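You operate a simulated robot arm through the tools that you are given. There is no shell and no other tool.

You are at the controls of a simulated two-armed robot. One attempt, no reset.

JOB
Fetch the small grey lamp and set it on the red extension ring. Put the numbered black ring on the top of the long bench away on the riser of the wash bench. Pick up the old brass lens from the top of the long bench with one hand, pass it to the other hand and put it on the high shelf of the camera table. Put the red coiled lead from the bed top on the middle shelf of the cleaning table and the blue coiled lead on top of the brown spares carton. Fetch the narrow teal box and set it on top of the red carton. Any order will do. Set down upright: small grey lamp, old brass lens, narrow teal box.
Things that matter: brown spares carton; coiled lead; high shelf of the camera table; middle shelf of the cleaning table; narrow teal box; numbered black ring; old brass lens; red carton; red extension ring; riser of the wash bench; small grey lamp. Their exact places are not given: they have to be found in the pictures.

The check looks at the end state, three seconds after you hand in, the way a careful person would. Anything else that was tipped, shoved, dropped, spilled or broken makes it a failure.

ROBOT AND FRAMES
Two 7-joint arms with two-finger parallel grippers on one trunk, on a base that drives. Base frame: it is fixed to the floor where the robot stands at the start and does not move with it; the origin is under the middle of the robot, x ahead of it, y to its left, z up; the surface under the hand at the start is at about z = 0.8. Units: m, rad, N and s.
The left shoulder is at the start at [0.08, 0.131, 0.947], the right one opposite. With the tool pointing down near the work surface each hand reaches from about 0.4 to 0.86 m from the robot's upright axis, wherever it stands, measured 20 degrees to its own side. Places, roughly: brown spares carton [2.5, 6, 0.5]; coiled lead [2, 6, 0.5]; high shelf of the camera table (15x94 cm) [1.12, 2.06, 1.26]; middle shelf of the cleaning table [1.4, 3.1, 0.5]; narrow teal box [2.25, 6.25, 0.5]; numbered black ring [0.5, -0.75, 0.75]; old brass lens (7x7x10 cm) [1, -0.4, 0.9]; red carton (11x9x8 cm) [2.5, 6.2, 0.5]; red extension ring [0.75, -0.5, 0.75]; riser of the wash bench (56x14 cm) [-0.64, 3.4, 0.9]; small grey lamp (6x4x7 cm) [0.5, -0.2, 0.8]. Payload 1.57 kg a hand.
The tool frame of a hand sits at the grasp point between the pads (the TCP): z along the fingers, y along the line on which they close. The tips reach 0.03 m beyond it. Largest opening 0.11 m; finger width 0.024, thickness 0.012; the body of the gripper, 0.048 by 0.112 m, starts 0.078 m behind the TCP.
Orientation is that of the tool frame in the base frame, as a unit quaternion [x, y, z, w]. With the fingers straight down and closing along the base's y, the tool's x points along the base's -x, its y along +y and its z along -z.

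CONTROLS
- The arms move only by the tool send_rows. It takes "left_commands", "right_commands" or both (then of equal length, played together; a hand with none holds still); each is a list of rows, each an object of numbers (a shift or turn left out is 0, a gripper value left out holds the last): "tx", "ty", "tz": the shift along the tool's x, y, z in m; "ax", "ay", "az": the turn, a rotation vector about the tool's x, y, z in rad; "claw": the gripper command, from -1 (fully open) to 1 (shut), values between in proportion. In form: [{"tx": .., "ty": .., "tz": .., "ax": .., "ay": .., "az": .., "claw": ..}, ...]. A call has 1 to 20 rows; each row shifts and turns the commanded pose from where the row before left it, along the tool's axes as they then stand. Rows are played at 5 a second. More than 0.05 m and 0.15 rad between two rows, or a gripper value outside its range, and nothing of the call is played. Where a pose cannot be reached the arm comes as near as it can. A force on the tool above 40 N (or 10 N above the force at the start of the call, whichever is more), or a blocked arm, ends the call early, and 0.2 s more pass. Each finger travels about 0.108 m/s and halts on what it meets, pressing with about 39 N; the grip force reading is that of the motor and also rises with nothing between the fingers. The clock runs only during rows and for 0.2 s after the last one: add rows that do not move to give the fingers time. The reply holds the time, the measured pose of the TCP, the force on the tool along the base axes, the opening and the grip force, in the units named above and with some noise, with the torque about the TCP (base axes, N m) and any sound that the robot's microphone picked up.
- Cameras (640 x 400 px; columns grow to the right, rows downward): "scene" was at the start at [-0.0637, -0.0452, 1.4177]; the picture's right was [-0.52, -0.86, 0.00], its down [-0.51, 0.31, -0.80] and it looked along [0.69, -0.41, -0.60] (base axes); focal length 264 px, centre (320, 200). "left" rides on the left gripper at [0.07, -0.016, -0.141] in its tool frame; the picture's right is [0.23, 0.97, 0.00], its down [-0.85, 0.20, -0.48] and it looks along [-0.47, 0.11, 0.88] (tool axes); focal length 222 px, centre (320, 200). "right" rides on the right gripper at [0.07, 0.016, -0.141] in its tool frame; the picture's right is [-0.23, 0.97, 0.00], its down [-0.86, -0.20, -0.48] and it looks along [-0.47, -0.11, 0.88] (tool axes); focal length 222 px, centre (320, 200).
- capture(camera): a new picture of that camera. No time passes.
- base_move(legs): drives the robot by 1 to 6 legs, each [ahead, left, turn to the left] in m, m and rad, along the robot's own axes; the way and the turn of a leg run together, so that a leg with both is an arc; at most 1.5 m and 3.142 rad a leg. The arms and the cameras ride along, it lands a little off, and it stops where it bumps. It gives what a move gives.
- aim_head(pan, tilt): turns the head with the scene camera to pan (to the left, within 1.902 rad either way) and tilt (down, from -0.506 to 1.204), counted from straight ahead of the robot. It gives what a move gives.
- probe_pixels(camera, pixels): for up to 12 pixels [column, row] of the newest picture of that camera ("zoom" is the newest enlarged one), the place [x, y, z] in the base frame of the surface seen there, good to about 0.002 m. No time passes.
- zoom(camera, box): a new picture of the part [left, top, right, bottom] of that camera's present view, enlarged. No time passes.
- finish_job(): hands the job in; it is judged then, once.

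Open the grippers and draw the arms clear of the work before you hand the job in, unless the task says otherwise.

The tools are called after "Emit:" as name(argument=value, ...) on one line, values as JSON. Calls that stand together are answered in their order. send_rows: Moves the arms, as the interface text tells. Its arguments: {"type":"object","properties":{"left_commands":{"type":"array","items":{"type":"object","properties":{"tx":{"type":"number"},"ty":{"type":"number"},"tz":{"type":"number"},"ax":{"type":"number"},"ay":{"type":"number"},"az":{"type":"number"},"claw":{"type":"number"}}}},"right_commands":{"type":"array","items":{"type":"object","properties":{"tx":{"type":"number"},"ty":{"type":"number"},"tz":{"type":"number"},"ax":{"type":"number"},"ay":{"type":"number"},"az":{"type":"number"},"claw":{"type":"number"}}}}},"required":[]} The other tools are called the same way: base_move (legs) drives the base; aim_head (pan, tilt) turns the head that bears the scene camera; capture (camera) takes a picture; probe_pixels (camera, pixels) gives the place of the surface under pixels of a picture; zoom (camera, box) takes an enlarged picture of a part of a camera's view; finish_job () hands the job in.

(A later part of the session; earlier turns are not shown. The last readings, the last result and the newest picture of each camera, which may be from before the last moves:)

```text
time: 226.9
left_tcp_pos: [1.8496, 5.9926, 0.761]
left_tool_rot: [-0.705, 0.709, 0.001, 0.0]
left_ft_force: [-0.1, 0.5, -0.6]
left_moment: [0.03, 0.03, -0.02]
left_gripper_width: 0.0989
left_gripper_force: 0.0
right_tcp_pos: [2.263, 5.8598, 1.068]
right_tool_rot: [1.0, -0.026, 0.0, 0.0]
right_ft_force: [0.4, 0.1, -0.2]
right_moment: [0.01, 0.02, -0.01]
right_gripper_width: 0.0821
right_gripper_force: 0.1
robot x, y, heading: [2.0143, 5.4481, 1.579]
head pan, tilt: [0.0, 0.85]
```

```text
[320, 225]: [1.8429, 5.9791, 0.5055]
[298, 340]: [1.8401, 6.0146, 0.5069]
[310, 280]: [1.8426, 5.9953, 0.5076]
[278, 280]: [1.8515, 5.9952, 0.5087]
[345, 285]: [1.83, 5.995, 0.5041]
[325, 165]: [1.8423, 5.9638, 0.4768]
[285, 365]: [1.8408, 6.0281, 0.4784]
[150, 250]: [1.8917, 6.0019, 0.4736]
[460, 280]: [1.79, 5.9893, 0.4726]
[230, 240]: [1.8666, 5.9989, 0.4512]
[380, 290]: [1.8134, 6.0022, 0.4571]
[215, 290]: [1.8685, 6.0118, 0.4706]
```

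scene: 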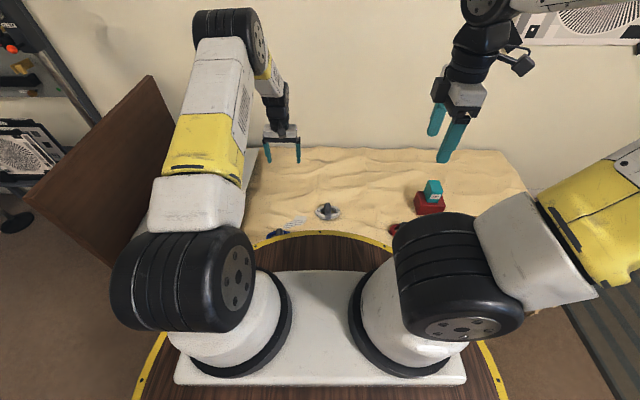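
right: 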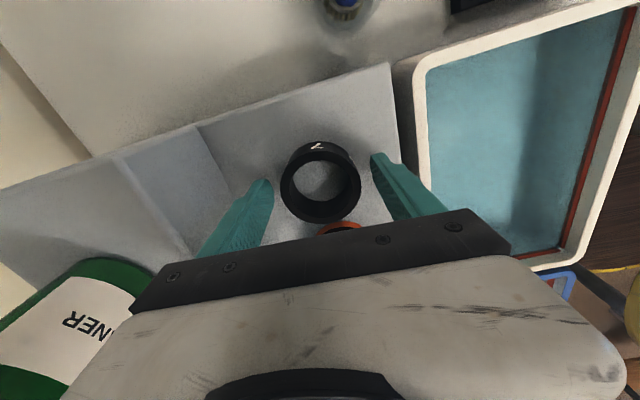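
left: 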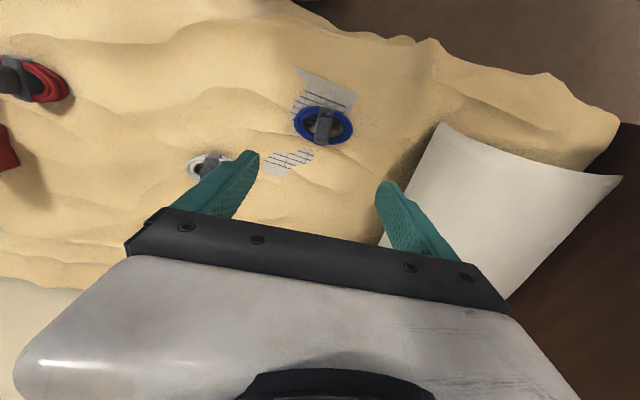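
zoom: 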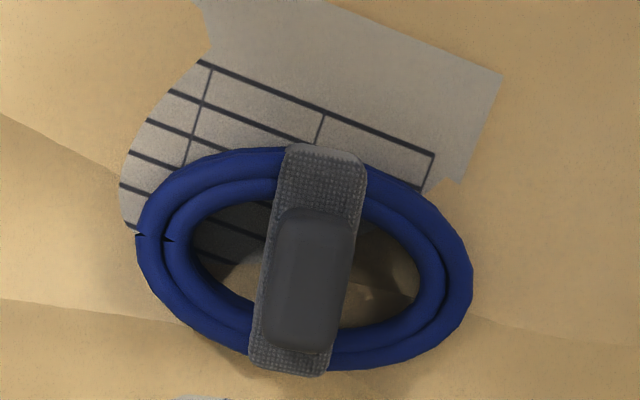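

Block centre (1.8415,5.996), top z 0.507, width ≈0.024. I align, narrow the fingers to about 0.045 m and descend to z≈0.56.

Emit:
send_rows(left_commands=[{"tx": -0.0035, "ty": 0.008, "az": -0.075, "claw": 0.18}, {"tz": 0.045}, {"tz": 0.045}, {"tz": 0.045}, {"tz": 0.045}, {"tz": 0.02}, {}])

Emit:
capture(camera="left")

Emit:
zoom(camera="left", box=[240, 100, 400, 200])

```text
time: 228.5
left_tcp_pos: [1.8402, 5.9929, 0.5608]
left_tool_rot: [0.731, -0.682, -0.001, -0.001]
left_ft_force: [-0.3, 0.1, -0.5]
left_moment: [-0.01, 0.03, 0.0]
left_gripper_width: 0.0451
left_gripper_force: 0.1
right_tcp_pos: [2.2633, 5.8608, 1.0677]
right_tool_rot: [1.0, -0.025, 0.0, 0.0]
right_ft_force: [-0.3, 0.1, -0.1]
right_moment: [0.01, -0.04, 0.0]
right_gripper_width: 0.0824
right_gripper_force: 0.2
robot x, y, heading: [2.0121, 5.452, 1.579]
head pan, tilt: [0.0, 0.85]
```

```text
taken
```

left: 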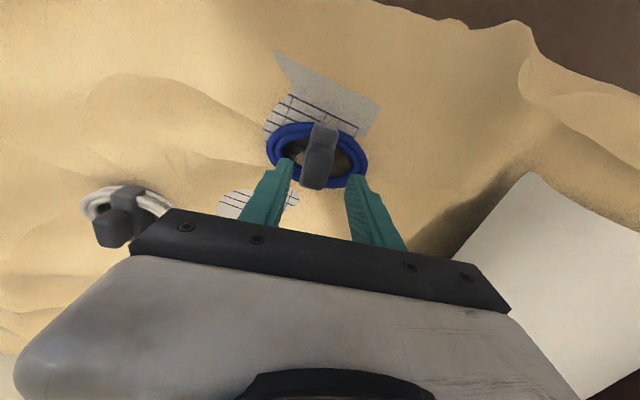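

```text
4.00 times, centred on (320, 150) of left
```

zoom: 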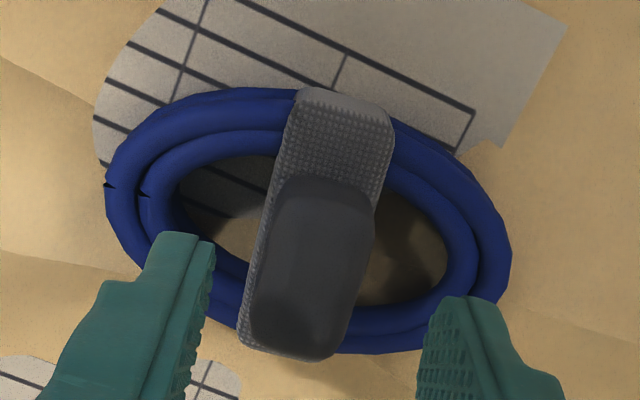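

The block lies midway between the fingers. I descend to z≈0.499 and close gently.

Emit:
send_rows(left_commands=[{"tz": 0.03, "tx": -0.003}, {"tz": 0.02}, {"tz": 0.012}, {}])

Emit:
zoom(camera="left", box=[240, 100, 400, 200])

```text
time: 229.3
left_tcp_pos: [1.8421, 5.9971, 0.5047]
left_tool_rot: [0.732, -0.682, 0.0, 0.001]
left_ft_force: [-0.4, -6.4, 18.7]
left_moment: [-0.08, -0.22, -0.04]
left_gripper_width: 0.0452
left_gripper_force: 0.1
right_tcp_pos: [2.2638, 5.8602, 1.068]
right_tool_rot: [1.0, -0.026, 0.0, 0.001]
right_ft_force: [-0.1, 0.2, 0.6]
right_moment: [0.03, 0.01, -0.02]
right_gripper_width: 0.0825
right_gripper_force: 0.1
robot x, y, heading: [2.0156, 5.4498, 1.577]
head pan, tilt: [0.0, 0.85]
stopped in row 3 (left hand): the force on the tool passed its limit at 69 N (the readings are from after the stop); the commanded pose is now the measured one
```

```text
4.00 times, centred on (320, 150) of left
```

zoom: 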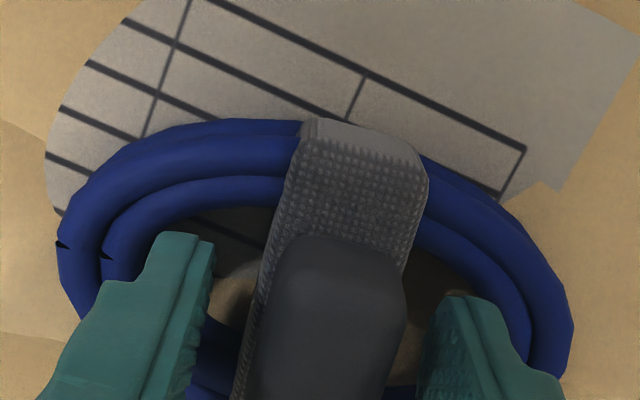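

The fingertips touched the coil (stopped). I back up 4 mm and close on the block.

Emit:
send_rows(left_commands=[{"tz": -0.004}, {}, {"claw": 0.6}, {"claw": 1}, {"claw": 1}, {}])

Emit:
zoom(camera="left", box=[240, 100, 400, 200])

```text
time: 230.7
left_tcp_pos: [1.8425, 5.9975, 0.507]
left_tool_rot: [0.732, -0.682, -0.001, 0.001]
left_ft_force: [0.5, 0.1, -0.4]
left_moment: [0.01, -0.01, -0.01]
left_gripper_width: 0.0275
left_gripper_force: 37.3
right_tcp_pos: [2.2633, 5.8594, 1.0668]
right_tool_rot: [1.0, -0.026, 0.0, 0.0]
right_ft_force: [-1.1, -0.6, 0.0]
right_moment: [0.01, 0.03, 0.01]
right_gripper_width: 0.0824
right_gripper_force: 0.0
robot x, y, heading: [2.0127, 5.4503, 1.581]
head pan, tilt: [0.0, 0.85]
```

```text
4.00 times, centred on (320, 150) of left
```

zoom: 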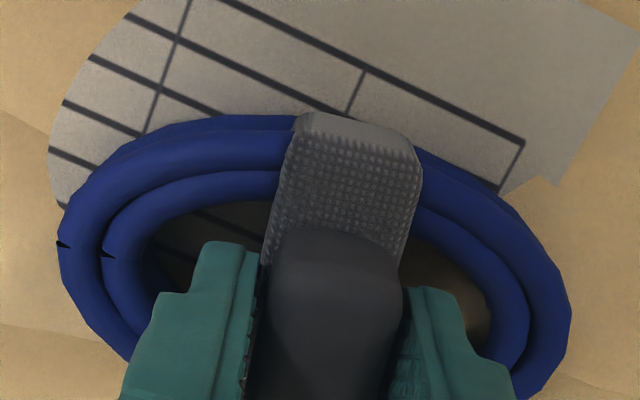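

Gripped (0.0275 m). I lift 40 mm and check that the lead comes along.

Emit:
send_rows(left_commands=[{"tz": -0.02}, {"tz": -0.02}, {}])

Emit:
capture(camera="left")

```text
time: 231.5
left_tcp_pos: [1.8434, 5.9969, 0.546]
left_tool_rot: [0.731, -0.682, 0.0, 0.001]
left_ft_force: [0.8, -0.5, -1.6]
left_moment: [-0.02, 0.02, -0.02]
left_gripper_width: 0.0275
left_gripper_force: 37.5
right_tcp_pos: [2.2631, 5.8615, 1.068]
right_tool_rot: [1.0, -0.026, -0.001, 0.0]
right_ft_force: [-0.4, 0.6, -0.1]
right_moment: [-0.04, 0.0, 0.03]
right_gripper_width: 0.0824
right_gripper_force: 0.1
robot x, y, heading: [2.0121, 5.4505, 1.583]
head pan, tilt: [0.0, 0.85]
```

```text
taken
```

left: 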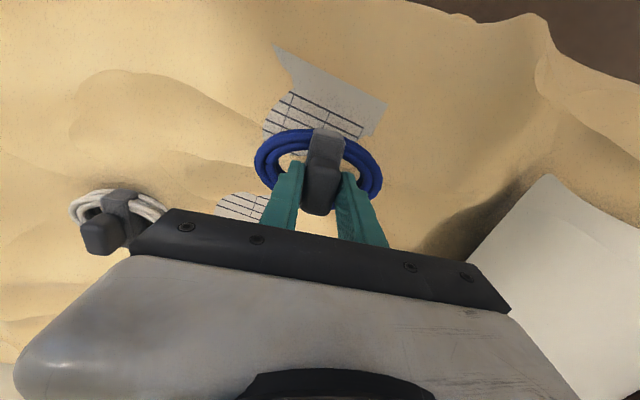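

The blue lead is lifted. I raise it to z≈0.74 and move the base right 0.6 m toward the brown carton.

Emit:
send_rows(left_commands=[{"tz": -0.045}, {"tz": -0.05}, {"tz": -0.05}, {"tz": -0.05}, {}])

Emit:
base_move(legs=[[0, -0.68, 0.0]])

Emit:
capture(camera="left")

Emit:
capture(camera="scene")

```text
time: 232.7
left_tcp_pos: [1.8386, 5.9969, 0.7451]
left_tool_rot: [0.731, -0.682, 0.001, 0.002]
left_ft_force: [-0.4, 0.3, -1.3]
left_moment: [-0.03, 0.04, 0.01]
left_gripper_width: 0.0274
left_gripper_force: 37.5
right_tcp_pos: [2.2622, 5.8603, 1.0672]
right_tool_rot: [1.0, -0.026, 0.0, 0.0]
right_ft_force: [-0.3, 0.0, -0.9]
right_moment: [0.0, 0.02, 0.0]
right_gripper_width: 0.0825
right_gripper_force: 0.0
robot x, y, heading: [2.0119, 5.451, 1.582]
head pan, tilt: [0.0, 0.85]
```

```text
time: 236.4
left_tcp_pos: [2.5225, 6.0047, 0.745]
left_tool_rot: [0.73, -0.684, 0.001, 0.002]
left_ft_force: [-0.6, -0.7, -2.2]
left_moment: [0.01, -0.01, 0.01]
left_gripper_width: 0.0274
left_gripper_force: 38.2
right_tcp_pos: [2.9454, 5.8662, 1.0684]
right_tool_rot: [1.0, -0.027, 0.0, 0.0]
right_ft_force: [0.0, -0.3, -0.4]
right_moment: [-0.01, 0.0, 0.02]
right_gripper_width: 0.0825
right_gripper_force: 0.0
robot x, y, heading: [2.6918, 5.4562, 1.578]
head pan, tilt: [0.0, 0.85]
```

```text
taken
```

left: 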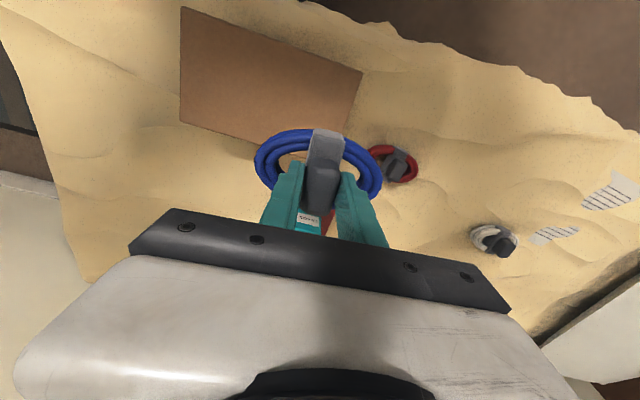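

```text
taken
```

scene: 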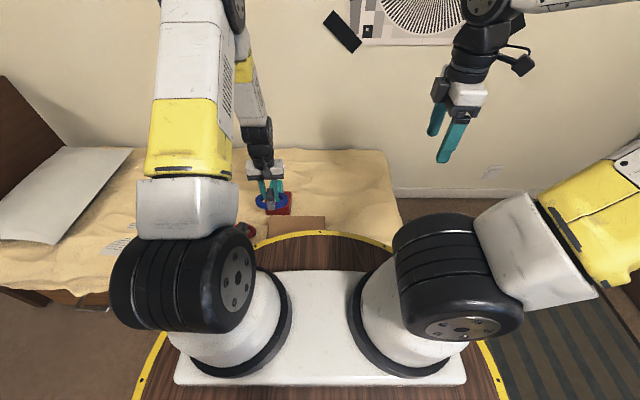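

I probe the brown carton's top corners in the left view.

Emit:
probe_pixels(camera="left", pixels=[[184, 12], [358, 73], [183, 120], [345, 115], [250, 80], [240, 30], [250, 145], [300, 110]])

Emit:
probe_pixels(camera="scene", pixels=[[270, 219], [325, 219], [268, 235], [324, 229], [295, 225], [280, 200]])

```text
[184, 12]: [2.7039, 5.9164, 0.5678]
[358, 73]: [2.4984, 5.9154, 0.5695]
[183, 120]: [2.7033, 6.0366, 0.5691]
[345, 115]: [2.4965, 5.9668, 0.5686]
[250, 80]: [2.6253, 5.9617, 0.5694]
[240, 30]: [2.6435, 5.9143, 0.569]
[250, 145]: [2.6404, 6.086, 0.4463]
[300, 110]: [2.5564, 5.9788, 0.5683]
```

```text
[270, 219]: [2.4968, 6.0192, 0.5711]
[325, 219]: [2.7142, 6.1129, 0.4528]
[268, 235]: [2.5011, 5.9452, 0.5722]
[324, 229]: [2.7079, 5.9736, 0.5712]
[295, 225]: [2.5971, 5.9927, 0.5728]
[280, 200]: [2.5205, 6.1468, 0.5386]
```

Carton top: x 2.497–2.705, y 5.913–6.037, z 0.569. I move the lead over its centre (2.60,5.977) and descend to z≈0.645.

Emit:
send_rows(left_commands=[{"tx": 0.0164, "ty": -0.0378}, {"tx": 0.0164, "ty": -0.0378}, {"tz": 0.035}, {"tz": 0.035}, {"tz": 0.03}, {}])

Emit:
capture(camera="left")

Emit:
zoom(camera="scene", box=[230, 170, 358, 250])

```text
time: 237.8
left_tcp_pos: [2.598, 5.9759, 0.644]
left_tool_rot: [0.73, -0.683, 0.0, 0.001]
left_ft_force: [0.5, 0.3, -1.7]
left_moment: [0.0, 0.0, -0.04]
left_gripper_width: 0.0273
left_gripper_force: 38.1
right_tcp_pos: [2.9453, 5.866, 1.0684]
right_tool_rot: [1.0, -0.027, 0.0, 0.0]
right_ft_force: [-0.2, -0.4, -0.1]
right_moment: [-0.04, 0.01, 0.0]
right_gripper_width: 0.0824
right_gripper_force: 0.0
robot x, y, heading: [2.6941, 5.4599, 1.577]
head pan, tilt: [0.0, 0.85]
```

```text
taken
```

left: 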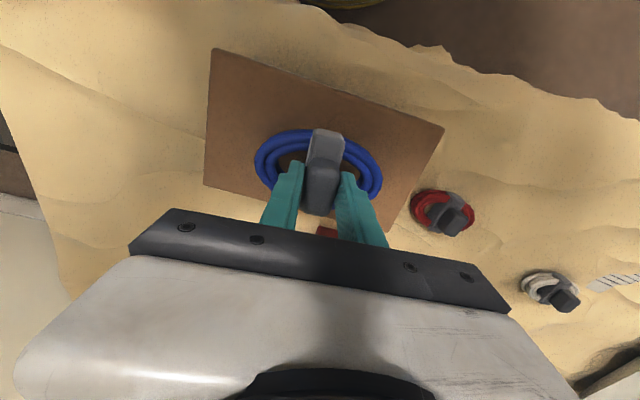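

```text
5.00 times, centred on (294, 210) of scene
```

zoom: 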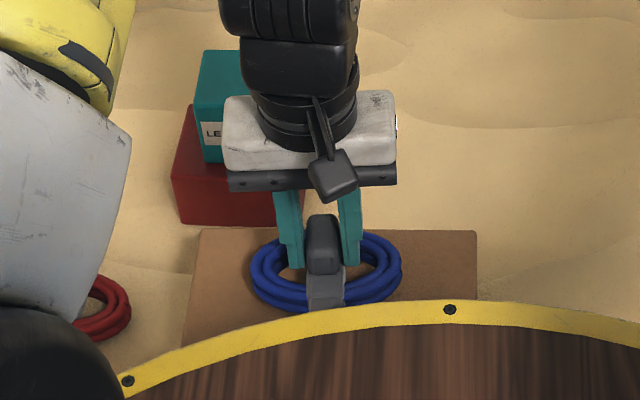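

The lead is centred above the carton. I lower it gently.

Emit:
send_rows(left_commands=[{"tz": 0.008}, {"tz": 0.006}, {}])

Emit:
send_rows(left_commands=[{"tz": 0.002}, {"tz": 0.002}, {}])

Emit:
send_rows(left_commands=[{"tz": 0.002}, {}])

```text
time: 238.6
left_tcp_pos: [2.6002, 5.9756, 0.6309]
left_tool_rot: [0.73, -0.683, -0.001, 0.001]
left_ft_force: [0.0, -0.5, -1.9]
left_moment: [0.03, 0.01, 0.01]
left_gripper_width: 0.0274
left_gripper_force: 37.6
right_tcp_pos: [2.9452, 5.8654, 1.0666]
right_tool_rot: [1.0, -0.027, 0.0, 0.0]
right_ft_force: [0.3, 0.3, -0.5]
right_moment: [-0.01, -0.02, 0.01]
right_gripper_width: 0.0825
right_gripper_force: 0.1
robot x, y, heading: [2.6913, 5.4543, 1.579]
head pan, tilt: [0.0, 0.85]
```

```text
time: 239.4
left_tcp_pos: [2.5983, 5.9771, 0.6282]
left_tool_rot: [0.73, -0.683, 0.0, 0.001]
left_ft_force: [-0.5, -1.8, 2.4]
left_moment: [0.0, 0.01, -0.02]
left_gripper_width: 0.0275
left_gripper_force: 38.0
right_tcp_pos: [2.9445, 5.8671, 1.0689]
right_tool_rot: [1.0, -0.027, 0.0, 0.0]
right_ft_force: [-0.4, -0.1, -0.2]
right_moment: [0.01, -0.02, -0.02]
right_gripper_width: 0.0824
right_gripper_force: 0.1
robot x, y, heading: [2.6934, 5.4569, 1.578]
head pan, tilt: [0.0, 0.85]
```

```text
time: 240.0
left_tcp_pos: [2.5995, 5.9774, 0.6273]
left_tool_rot: [0.73, -0.683, 0.0, 0.001]
left_ft_force: [0.8, -4.0, 14.5]
left_moment: [-0.06, 0.02, 0.01]
left_gripper_width: 0.0272
left_gripper_force: 37.8
right_tcp_pos: [2.9456, 5.8659, 1.0669]
right_tool_rot: [1.0, -0.028, -0.001, 0.0]
right_ft_force: [0.2, 0.3, 0.2]
right_moment: [-0.01, 0.02, 0.01]
right_gripper_width: 0.0826
right_gripper_force: 0.0
robot x, y, heading: [2.6948, 5.4559, 1.579]
head pan, tilt: [0.0, 0.85]
stopped in row 2 (left hand): the force on the tool passed its limit at 42 N (the readings are from after the stop); the commanded pose is now the measured one
```

Contact on the carton. I open the fingers to about 0.045 m (staying inside the coil) and rise.

Emit:
send_rows(left_commands=[{"claw": 0.3}, {"claw": 0.2}, {}, {"tz": -0.02}, {"tz": -0.03}, {"tz": -0.04}, {"tz": -0.045}, {}])

Emit:
capture(camera="left")

Emit:
zoom(camera="scene", box=[230, 170, 358, 250])

```text
time: 241.8
left_tcp_pos: [2.5989, 5.9769, 0.7636]
left_tool_rot: [0.73, -0.683, 0.0, 0.001]
left_ft_force: [0.0, -0.6, 0.6]
left_moment: [0.0, 0.01, -0.01]
left_gripper_width: 0.044
left_gripper_force: 0.0
right_tcp_pos: [2.945, 5.8671, 1.0673]
right_tool_rot: [1.0, -0.027, 0.001, 0.0]
right_ft_force: [-0.3, 0.5, 1.2]
right_moment: [-0.03, 0.0, 0.03]
right_gripper_width: 0.0828
right_gripper_force: 0.0
robot x, y, heading: [2.694, 5.4592, 1.58]
head pan, tilt: [0.0, 0.85]
```

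```text
taken
```

left: 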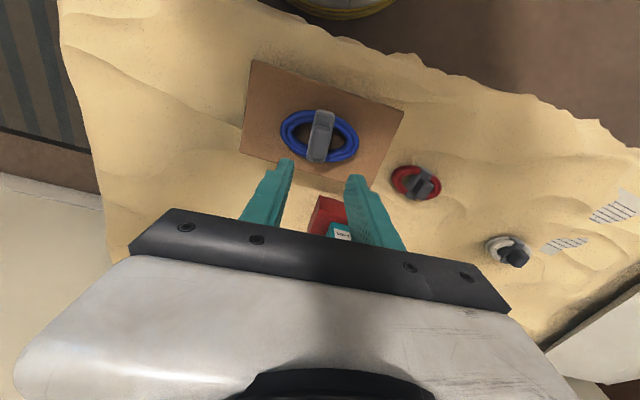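

```text
5.00 times, centred on (294, 210) of scene
```

zoom: 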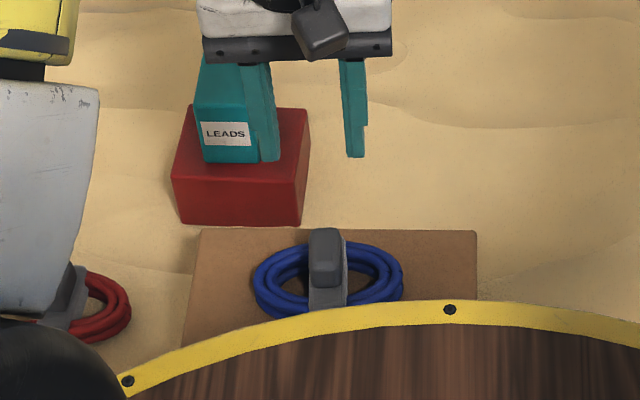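

The blue lead lies on the brown carton, teal box on the red carton. For the red lead I need an inclined grip (to get under the cleaning table's top), so I raise the left hand, back the base off, and pitch the hand to 40° below horizontal.

Emit:
send_rows(left_commands=[{"tz": -0.045}, {"tz": -0.045}, {"tz": -0.045}, {"tz": -0.045}, {"tz": -0.045}, {}])

Emit:
base_move(legs=[[-0.17, 0.23, -0.01]])

Emit:
send_rows(left_commands=[{"ay": -0.1455, "tx": -0.01}, {"ay": -0.1455}, {"ay": -0.1455}, {"ay": -0.1455}, {"ay": -0.1455}, {"ay": -0.1455}, {}])

Emit:
capture(camera="scene")

Emit:
capture(camera="left")

```text
time: 243.2
left_tcp_pos: [2.5992, 5.9785, 0.9879]
left_tool_rot: [0.731, -0.683, 0.0, 0.001]
left_ft_force: [0.0, 0.3, -0.1]
left_moment: [-0.01, 0.02, -0.02]
left_gripper_width: 0.044
left_gripper_force: 0.1
right_tcp_pos: [2.9452, 5.865, 1.0679]
right_tool_rot: [1.0, -0.026, 0.0, 0.0]
right_ft_force: [0.0, -0.6, 0.5]
right_moment: [-0.03, 0.03, 0.01]
right_gripper_width: 0.0825
right_gripper_force: 0.1
robot x, y, heading: [2.6947, 5.4558, 1.575]
head pan, tilt: [0.0, 0.85]
```

```text
time: 245.2
left_tcp_pos: [2.377, 5.8041, 0.9865]
left_tool_rot: [0.727, -0.687, 0.0, 0.001]
left_ft_force: [0.4, 0.7, -0.1]
left_moment: [0.0, 0.0, 0.01]
left_gripper_width: 0.044
left_gripper_force: 0.0
right_tcp_pos: [2.7212, 5.6887, 1.0676]
right_tool_rot: [0.999, -0.032, 0.0, -0.001]
right_ft_force: [0.0, -1.2, -0.3]
right_moment: [-0.01, 0.01, 0.01]
right_gripper_width: 0.0825
right_gripper_force: 0.1
robot x, y, heading: [2.4689, 5.2801, 1.567]
head pan, tilt: [0.0, 0.85]
```

```text
time: 246.8
left_tcp_pos: [2.3793, 5.8212, 0.9878]
left_tool_rot: [0.659, -0.623, -0.308, -0.29]
left_ft_force: [0.2, 0.4, 0.0]
left_moment: [0.01, 0.0, -0.01]
left_gripper_width: 0.0439
left_gripper_force: 0.1
left hand out of reach, approached as far as the arm can: row 6
right_tcp_pos: [2.7219, 5.6885, 1.0679]
right_tool_rot: [0.999, -0.032, 0.0, -0.001]
right_ft_force: [0.6, 0.1, -0.8]
right_moment: [-0.01, -0.02, -0.01]
right_gripper_width: 0.0827
right_gripper_force: 0.1
robot x, y, heading: [2.4671, 5.2843, 1.565]
head pan, tilt: [0.0, 0.85]
```

```text
taken
```

scene: 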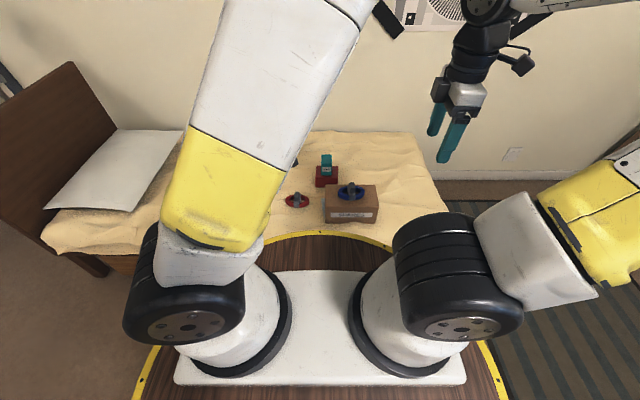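

```text
taken
```

left: 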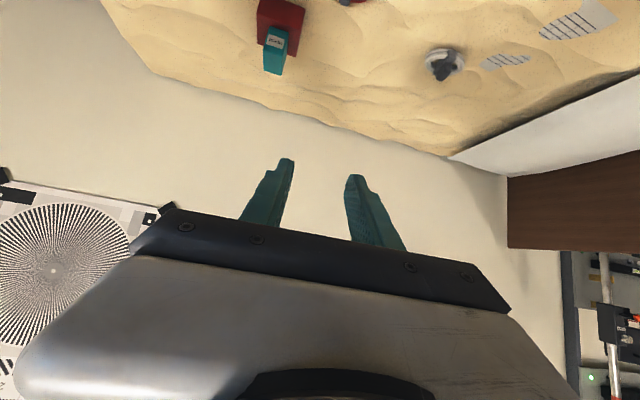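

Pitch reached 40°. I probe the red lead once more in the scene view, then approach above it.

Emit:
zoom(camera="scene", box=[270, 180, 334, 220])

Emit:
probe_pixels(camera="zoom", pixels=[[275, 150], [275, 190], [262, 170], [290, 170], [275, 240], [170, 200], [370, 210], [220, 210], [330, 200], [275, 265]])

```text
10.00 times, centred on (302, 200) of scene
```

zoom: 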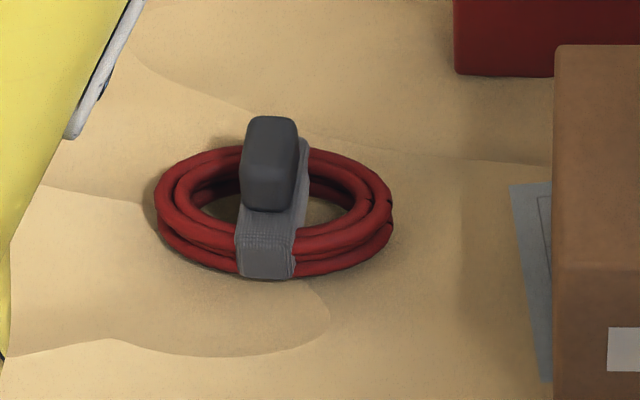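

```text
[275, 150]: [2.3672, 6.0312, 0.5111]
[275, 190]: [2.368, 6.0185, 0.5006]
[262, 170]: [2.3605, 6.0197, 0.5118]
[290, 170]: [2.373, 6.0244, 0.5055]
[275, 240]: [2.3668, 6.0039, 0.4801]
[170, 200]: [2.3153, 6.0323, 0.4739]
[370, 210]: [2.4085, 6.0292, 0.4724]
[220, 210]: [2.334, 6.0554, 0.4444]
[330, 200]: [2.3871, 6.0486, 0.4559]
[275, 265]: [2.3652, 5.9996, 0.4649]
```

Block centre is about (2.361,6.034), top 0.512. I move the pitched left hand above it (z≈0.62).

Emit:
send_rows(left_commands=[{"tx": 0.0143, "ty": 0.0006, "tz": 0.0402}, {"tx": 0.0143, "ty": 0.0006, "tz": 0.0402}, {"tx": 0.0143, "ty": 0.0006, "tz": 0.0402}, {"tx": 0.0143, "ty": 0.0006, "tz": 0.0402}, {"tx": 0.0143, "ty": 0.0006, "tz": 0.0402}, {"tx": 0.0143, "ty": 0.0006, "tz": 0.0402}, {"tx": 0.0143, "ty": 0.0006, "tz": 0.0402}, {"tx": 0.0143, "ty": 0.0006, "tz": 0.0402}, {"tx": 0.0143, "ty": 0.0006, "tz": 0.0402}, {"tx": 0.0143, "ty": 0.0006, "tz": 0.0402}, {}])

Emit:
capture(camera="left")

Emit:
capture(camera="scene")

```text
time: 249.2
left_tcp_pos: [2.3562, 6.0359, 0.6217]
left_tool_rot: [0.659, -0.623, -0.307, -0.29]
left_ft_force: [-0.6, 0.7, 0.3]
left_moment: [-0.01, 0.05, 0.0]
left_gripper_width: 0.044
left_gripper_force: 0.1
right_tcp_pos: [2.7221, 5.6885, 1.0675]
right_tool_rot: [0.999, -0.032, 0.0, -0.001]
right_ft_force: [-0.6, 0.7, -0.7]
right_moment: [0.0, -0.01, 0.01]
right_gripper_width: 0.0825
right_gripper_force: 0.0
robot x, y, heading: [2.4671, 5.2841, 1.567]
head pan, tilt: [0.0, 0.85]
```

```text
taken
```

left: 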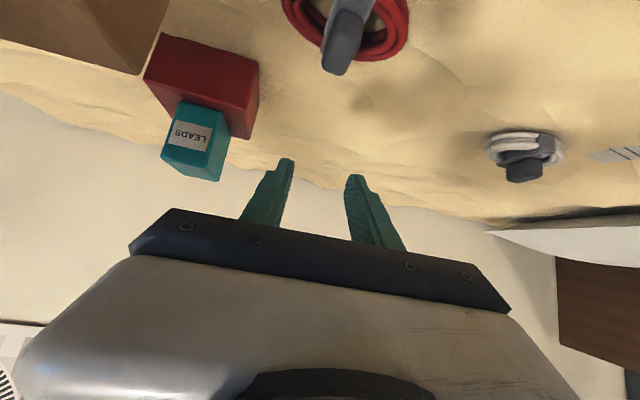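

```text
taken
```

scene: 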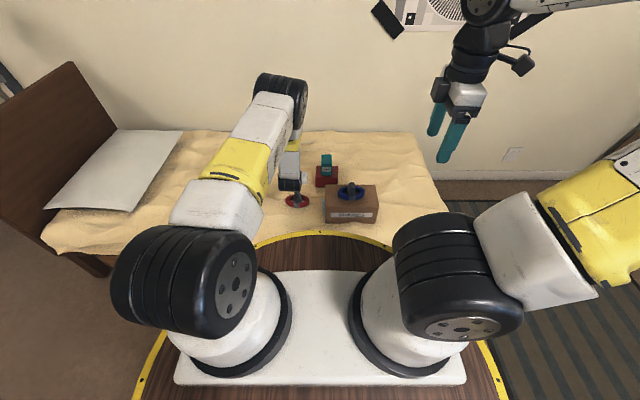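

I probe the block directly in the left view.

Emit:
zoom(camera="left", box=[280, 0, 410, 81])

Emit:
probe_pixels(camera="left", pixels=[[350, 18], [345, 30], [341, 45], [337, 65], [330, 45], [354, 45], [335, 55], [347, 60]])

```text
4.92 times, centred on (345, 40) of left
```

zoom: 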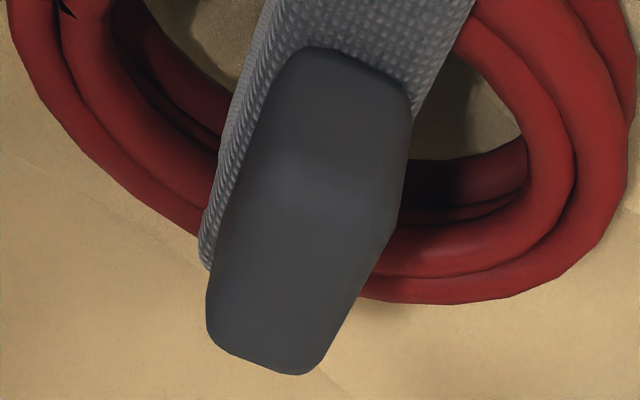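

```text
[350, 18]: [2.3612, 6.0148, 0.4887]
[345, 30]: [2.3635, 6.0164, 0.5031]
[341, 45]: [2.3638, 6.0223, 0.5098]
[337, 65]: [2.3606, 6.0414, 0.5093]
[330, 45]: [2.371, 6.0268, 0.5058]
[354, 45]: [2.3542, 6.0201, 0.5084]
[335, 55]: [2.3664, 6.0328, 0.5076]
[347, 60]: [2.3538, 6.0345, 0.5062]
```

Block centre (2.362,6.033). I descend to z≈0.53 and look.

Emit:
send_rows(left_commands=[{"tx": 0.036, "ty": -0.003, "tz": 0.0289}, {"tx": 0.036, "ty": -0.003, "tz": 0.0289}, {}])

Emit:
capture(camera="left")

Emit:
zoom(camera="scene", box=[254, 160, 350, 220])

```text
time: 250.0
left_tcp_pos: [2.3661, 6.0363, 0.5306]
left_tool_rot: [0.659, -0.622, -0.307, -0.29]
left_ft_force: [-0.1, -0.9, 0.1]
left_moment: [0.0, 0.01, -0.03]
left_gripper_width: 0.0441
left_gripper_force: 0.0
right_tcp_pos: [2.721, 5.6886, 1.069]
right_tool_rot: [1.0, -0.031, 0.0, 0.0]
right_ft_force: [0.4, 0.5, -0.2]
right_moment: [-0.02, 0.04, 0.0]
right_gripper_width: 0.0824
right_gripper_force: 0.0
robot x, y, heading: [2.4635, 5.2829, 1.567]
head pan, tilt: [0.0, 0.85]
```

```text
taken
```

left: 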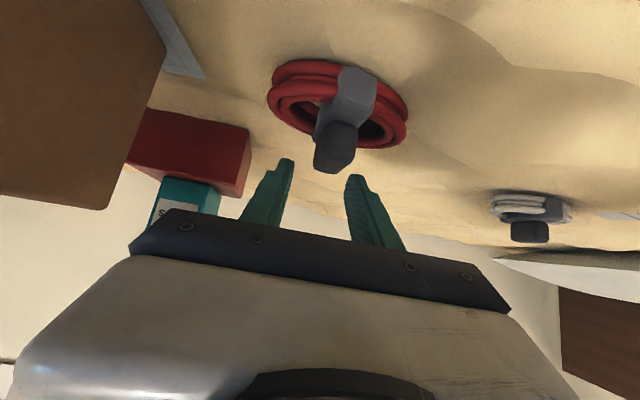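

```text
6.67 times, centred on (302, 190) of scene
```

zoom: 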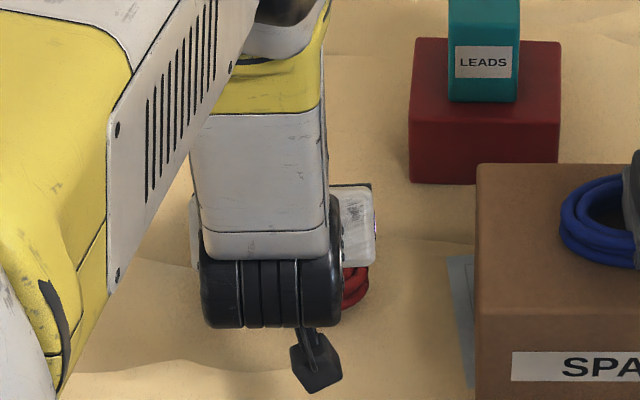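

I probe the block again at this closer range to confirm fore-aft alignment.

Emit:
zoom(camera="left", box=[256, 50, 416, 190])

Emit:
probe_pixels(camera="left", pixels=[[335, 148], [333, 165], [338, 130], [345, 100], [325, 150], [348, 140], [355, 75], [340, 120]])

```text
2.86 times, centred on (336, 120) of left
```

zoom: 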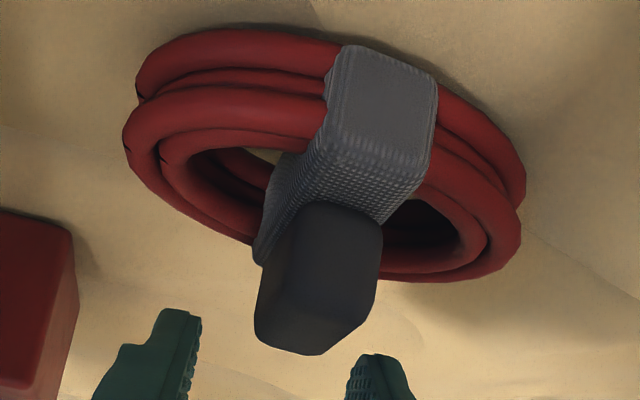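

```text
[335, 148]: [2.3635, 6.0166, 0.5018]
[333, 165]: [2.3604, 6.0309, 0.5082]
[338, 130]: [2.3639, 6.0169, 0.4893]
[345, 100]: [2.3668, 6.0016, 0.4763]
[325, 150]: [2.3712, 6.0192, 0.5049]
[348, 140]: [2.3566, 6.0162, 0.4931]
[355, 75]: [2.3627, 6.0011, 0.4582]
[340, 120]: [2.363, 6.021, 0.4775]
```

Fore-aft alignment is fine (block y≈6.017–6.05). I descend the last 26 mm in two steps.

Emit:
send_rows(left_commands=[{"tx": 0.0075, "ty": 0.001, "tz": 0.005}, {"tx": 0.0075, "ty": 0.001, "tz": 0.005}, {}])

Emit:
send_rows(left_commands=[{"tx": 0.0045, "tz": 0.003}, {}])

Emit:
capture(camera="left")

```text
time: 250.8
left_tcp_pos: [2.3647, 6.0327, 0.511]
left_tool_rot: [0.659, -0.622, -0.308, -0.29]
left_ft_force: [-1.0, 0.0, 1.1]
left_moment: [0.01, 0.01, 0.01]
left_gripper_width: 0.0439
left_gripper_force: 0.1
right_tcp_pos: [2.7204, 5.6903, 1.0676]
right_tool_rot: [0.999, -0.032, 0.001, 0.0]
right_ft_force: [0.7, 0.3, -0.2]
right_moment: [0.03, 0.01, 0.01]
right_gripper_width: 0.0823
right_gripper_force: 0.0
robot x, y, heading: [2.4648, 5.2815, 1.567]
head pan, tilt: [0.0, 0.85]
```

```text
time: 251.4
left_tcp_pos: [2.3637, 6.0316, 0.5055]
left_tool_rot: [0.659, -0.623, -0.307, -0.29]
left_ft_force: [0.1, -0.4, 0.4]
left_moment: [-0.03, 0.01, 0.01]
left_gripper_width: 0.0439
left_gripper_force: 0.1
right_tcp_pos: [2.7208, 5.6881, 1.0681]
right_tool_rot: [1.0, -0.031, 0.0, -0.001]
right_ft_force: [-0.3, -0.3, 0.5]
right_moment: [0.0, -0.02, 0.0]
right_gripper_width: 0.0826
right_gripper_force: 0.1
robot x, y, heading: [2.4678, 5.281, 1.571]
head pan, tilt: [0.0, 0.85]
```

```text
taken
```

left: 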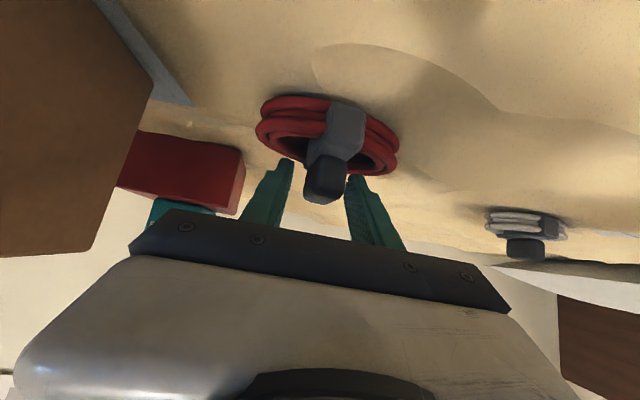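

The block is between the fingers. I lower 5 mm more and close.

Emit:
send_rows(left_commands=[{"tx": 0.0038, "tz": 0.0032}, {}, {"claw": 0.6}, {"claw": 1}, {"claw": 1}, {}])

Emit:
capture(camera="left")

```text
time: 251.8
left_tcp_pos: [2.3644, 6.0322, 0.5035]
left_tool_rot: [0.659, -0.621, -0.309, -0.291]
left_ft_force: [0.6, -21.0, 23.7]
left_moment: [-0.2, -0.02, -0.03]
left_gripper_width: 0.0442
left_gripper_force: 0.1
right_tcp_pos: [2.7209, 5.6876, 1.0674]
right_tool_rot: [1.0, -0.031, 0.001, 0.0]
right_ft_force: [0.0, 0.3, 0.3]
right_moment: [0.01, 0.02, 0.0]
right_gripper_width: 0.0824
right_gripper_force: 0.0
robot x, y, heading: [2.471, 5.2818, 1.57]
head pan, tilt: [0.0, 0.85]
stopped in row 2 (left hand): the force on the tool passed its limit at 45 N (the readings are from after the stop); the commanded pose is now the measured one
```

```text
taken
```

left: 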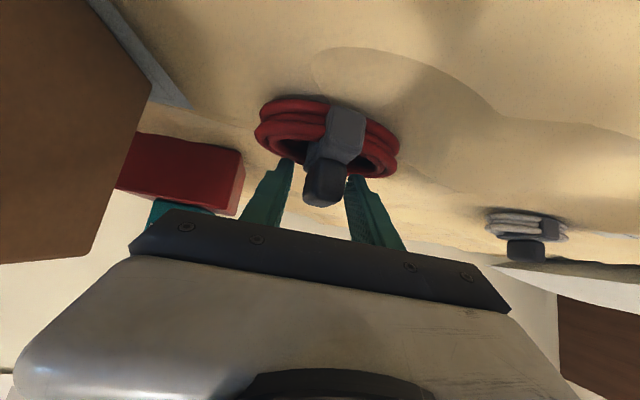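

Fingertips touched the coil; I retreat 3 mm along the tool axis and close on the block.

Emit:
send_rows(left_commands=[{"tz": -0.0035}, {}, {"claw": 0.6}, {"claw": 1}, {"claw": 1}, {}])

Emit:
capture(camera="left")

```text
time: 253.2
left_tcp_pos: [2.3628, 6.0291, 0.5041]
left_tool_rot: [0.658, -0.622, -0.309, -0.291]
left_ft_force: [1.1, -3.6, 4.5]
left_moment: [-0.07, -0.3, -0.26]
left_gripper_width: 0.0272
left_gripper_force: 38.0
right_tcp_pos: [2.7214, 5.6898, 1.0675]
right_tool_rot: [1.0, -0.031, 0.0, 0.0]
right_ft_force: [-0.5, -0.1, 0.7]
right_moment: [-0.06, 0.0, 0.0]
right_gripper_width: 0.0826
right_gripper_force: 0.1
robot x, y, heading: [2.4684, 5.2821, 1.574]
head pan, tilt: [0.0, 0.85]
```

```text
taken
```

left: 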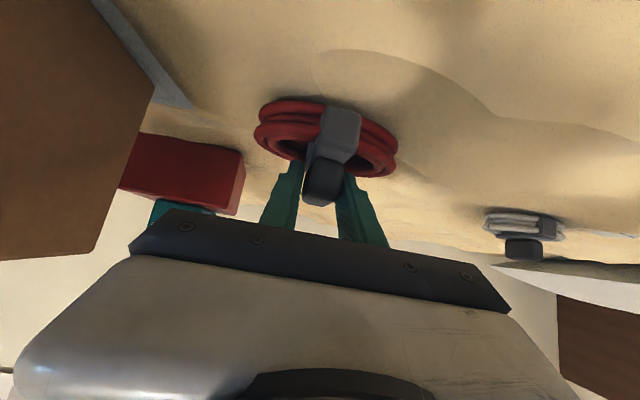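

Gripped at 0.0272 m. I lift 50 mm and check.

Emit:
send_rows(left_commands=[{"tx": -0.0153, "tz": -0.0129}, {"tx": -0.023, "tz": -0.0194}, {}])

Emit:
capture(camera="left")

Emit:
capture(camera="scene")

```text
time: 254.0
left_tcp_pos: [2.363, 6.0287, 0.5543]
left_tool_rot: [0.659, -0.622, -0.308, -0.291]
left_ft_force: [0.1, 0.1, -1.8]
left_moment: [0.0, 0.02, -0.03]
left_gripper_width: 0.0276
left_gripper_force: 37.8
right_tcp_pos: [2.7208, 5.6894, 1.0675]
right_tool_rot: [0.999, -0.032, 0.001, 0.0]
right_ft_force: [-0.2, 0.0, 0.5]
right_moment: [-0.01, -0.02, -0.03]
right_gripper_width: 0.0827
right_gripper_force: 0.1
robot x, y, heading: [2.4654, 5.2799, 1.568]
head pan, tilt: [0.0, 0.85]
```

```text
taken
```

left: 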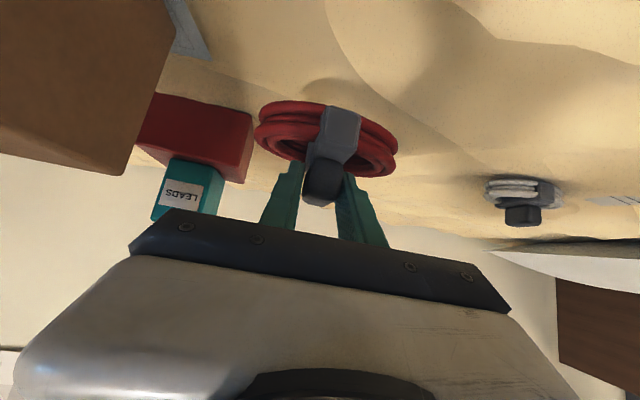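

```text
taken
```

scene: 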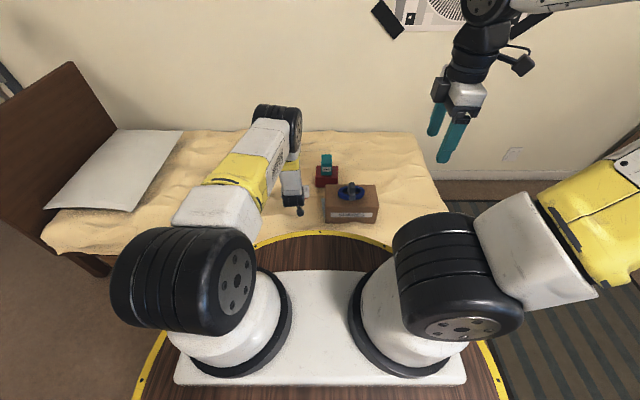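

The red lead is held level. I raise it to z≈1.0 and draw it back near the robot before driving.

Emit:
send_rows(left_commands=[{"tx": -0.032, "tz": -0.0269}, {"tx": -0.032, "tz": -0.0269}, {"tx": -0.032, "tz": -0.0269}, {"tx": -0.032, "tz": -0.0269}, {"tx": -0.032, "tz": -0.0269}, {"tx": -0.032, "tz": -0.0269}, {"tx": -0.032, "tz": -0.0269}, {"tx": -0.032, "tz": -0.0269}, {"tx": -0.032, "tz": -0.0269}, {"tx": -0.032, "tz": -0.0269}, {"tx": 0.0257, "tz": -0.0306}, {"tx": 0.0257, "tz": -0.0306}, {"tx": 0.0257, "tz": -0.0306}, {"tx": 0.0257, "tz": -0.0306}, {}])

Emit:
capture(camera="left")

Emit:
capture(camera="scene")

```text
time: 257.2
left_tcp_pos: [2.3761, 5.8649, 0.9712]
left_tool_rot: [0.659, -0.622, -0.308, -0.29]
left_ft_force: [-0.1, -0.4, -1.6]
left_moment: [-0.02, -0.02, 0.01]
left_gripper_width: 0.0274
left_gripper_force: 38.0
right_tcp_pos: [2.7214, 5.6894, 1.0671]
right_tool_rot: [1.0, -0.032, 0.001, 0.0]
right_ft_force: [-0.7, 0.9, 0.0]
right_moment: [-0.02, -0.01, -0.01]
right_gripper_width: 0.0826
right_gripper_force: 0.1
robot x, y, heading: [2.4651, 5.2828, 1.571]
head pan, tilt: [0.0, 0.85]
```

```text
taken
```

left: 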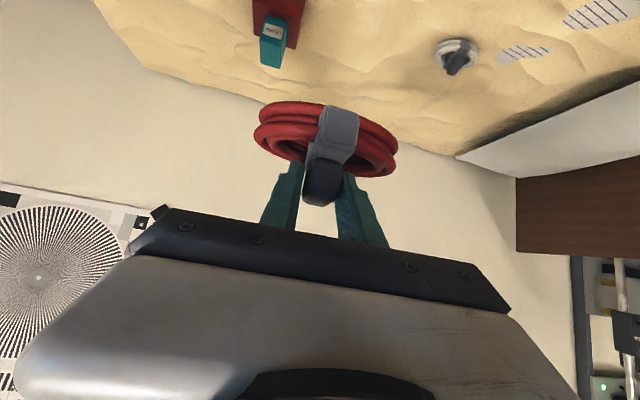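

```text
taken
```

scene: 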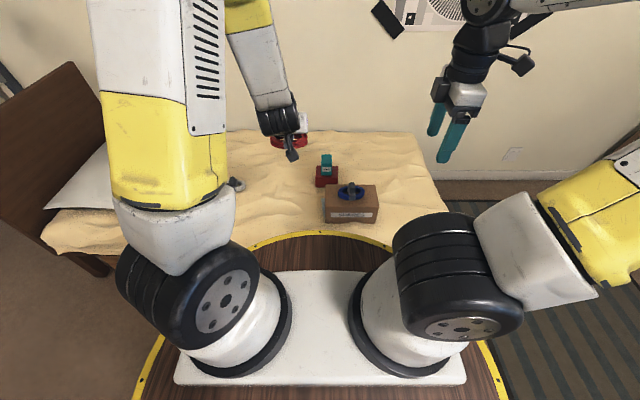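

Everything on the bed looks right. I drive away the same way I came, diagonally left and back, to the aisle at x≈0.3.

Emit:
base_move(legs=[[-0.4, 1.0, 0], [-0.45, 0.6, 0], [0, 0.55, 0]])

Emit:
aim_head(pan=-1.7, tilt=0.4)

Emit:
capture(camera="scene")

```text
time: 269.2
left_tcp_pos: [0.2363, 5.0073, 0.9701]
left_tool_rot: [0.654, -0.627, -0.306, -0.293]
left_ft_force: [0.2, -0.3, -1.2]
left_moment: [0.0, -0.04, -0.01]
left_gripper_width: 0.0272
left_gripper_force: 37.3
right_tcp_pos: [0.5779, 4.8244, 1.0669]
right_tool_rot: [0.999, -0.04, 0.0, -0.001]
right_ft_force: [-1.4, -0.6, -0.5]
right_moment: [0.0, 0.0, -0.01]
right_gripper_width: 0.0823
right_gripper_force: 0.1
robot x, y, heading: [0.3181, 4.4235, 1.556]
head pan, tilt: [0.0, 0.85]
```

```text
time: 271.0
left_tcp_pos: [0.236, 5.0067, 0.9693]
left_tool_rot: [0.654, -0.627, -0.306, -0.293]
left_ft_force: [-0.2, -1.2, -1.7]
left_moment: [0.0, 0.03, -0.04]
left_gripper_width: 0.027
left_gripper_force: 37.4
right_tcp_pos: [0.5766, 4.8251, 1.0671]
right_tool_rot: [0.999, -0.039, 0.0, 0.0]
right_ft_force: [1.1, 0.8, 1.3]
right_moment: [0.02, -0.02, 0.07]
right_gripper_width: 0.0824
right_gripper_force: 0.1
robot x, y, heading: [0.318, 4.426, 1.553]
head pan, tilt: [-1.7, 0.4]
```

```text
taken
```

scene: 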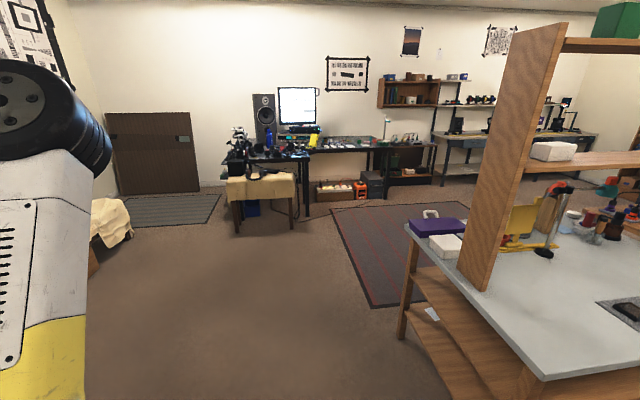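

I can see the cleaning table's open side from here. I probe its shelves and legs.

Emit:
zoom(camera="scene", box=[380, 200, 640, 400])

Emit:
probe_pixels(camera="scene", pixels=[[432, 313], [430, 285], [450, 310], [470, 350], [480, 320], [500, 370], [408, 232], [545, 378], [400, 325], [535, 392], [415, 265], [425, 300]])

```text
2.00 times, centred on (510, 300) of scene
```

zoom: 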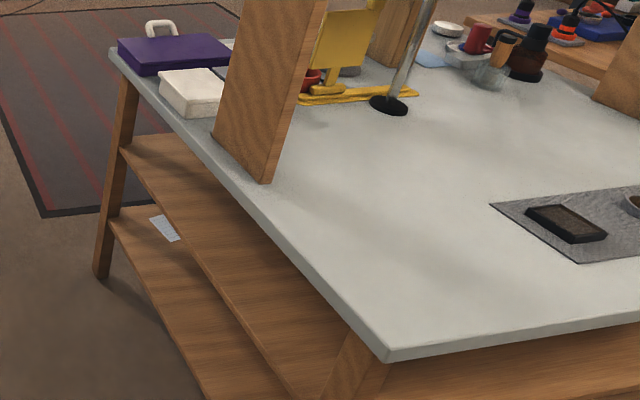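

```text
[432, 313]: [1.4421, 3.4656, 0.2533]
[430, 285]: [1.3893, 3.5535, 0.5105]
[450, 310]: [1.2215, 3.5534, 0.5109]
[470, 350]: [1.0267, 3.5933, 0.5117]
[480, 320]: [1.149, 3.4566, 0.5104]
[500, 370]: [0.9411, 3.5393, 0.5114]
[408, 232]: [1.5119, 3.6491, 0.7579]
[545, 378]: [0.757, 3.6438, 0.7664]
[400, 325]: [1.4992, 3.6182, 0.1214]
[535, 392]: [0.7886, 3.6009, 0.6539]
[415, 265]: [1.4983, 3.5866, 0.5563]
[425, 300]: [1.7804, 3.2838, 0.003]
```

The middle shelf (z=0.511) is open on the table's end at y≈3.6, between legs at x≈0.79 and 1.50. I turn to face -y and slide to x≈1.07 in front of that end.

Emit:
base_move(legs=[[0, 0, -3.124], [0, 0.76, 0]])

Emit:
aim_head(pan=0.0, tilt=0.6)

Emit:
capture(camera="scene")

```text
time: 282.4
left_tcp_pos: [1.1631, 3.828, 0.9697]
left_tool_rot: [0.632, 0.649, -0.295, 0.303]
left_ft_force: [0.4, -0.5, -1.9]
left_moment: [-0.01, 0.01, 0.01]
left_gripper_width: 0.0274
left_gripper_force: 38.3
right_tcp_pos: [0.823, 4.0129, 1.0686]
right_tool_rot: [0.047, 0.999, 0.0, 0.0]
right_ft_force: [0.2, 0.1, 0.4]
right_moment: [0.01, 0.0, 0.02]
right_gripper_width: 0.0823
right_gripper_force: 0.0
robot x, y, heading: [1.0905, 4.4169, -1.601]
head pan, tilt: [-1.7, 0.4]
```

```text
time: 284.2
left_tcp_pos: [1.1624, 3.8273, 0.9695]
left_tool_rot: [0.632, 0.649, -0.295, 0.304]
left_ft_force: [0.9, 1.2, -0.8]
left_moment: [0.01, -0.03, 0.03]
left_gripper_width: 0.0274
left_gripper_force: 37.9
right_tcp_pos: [0.8229, 4.0132, 1.0681]
right_tool_rot: [0.046, 0.999, 0.0, 0.0]
right_ft_force: [0.1, 0.3, -0.5]
right_moment: [-0.01, 0.01, 0.01]
right_gripper_width: 0.0826
right_gripper_force: 0.0
robot x, y, heading: [1.0895, 4.4101, -1.601]
head pan, tilt: [0.0, 0.6]
```

```text
taken
```

scene: 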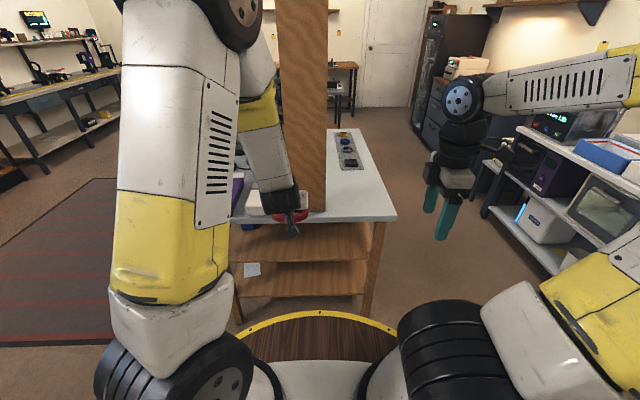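

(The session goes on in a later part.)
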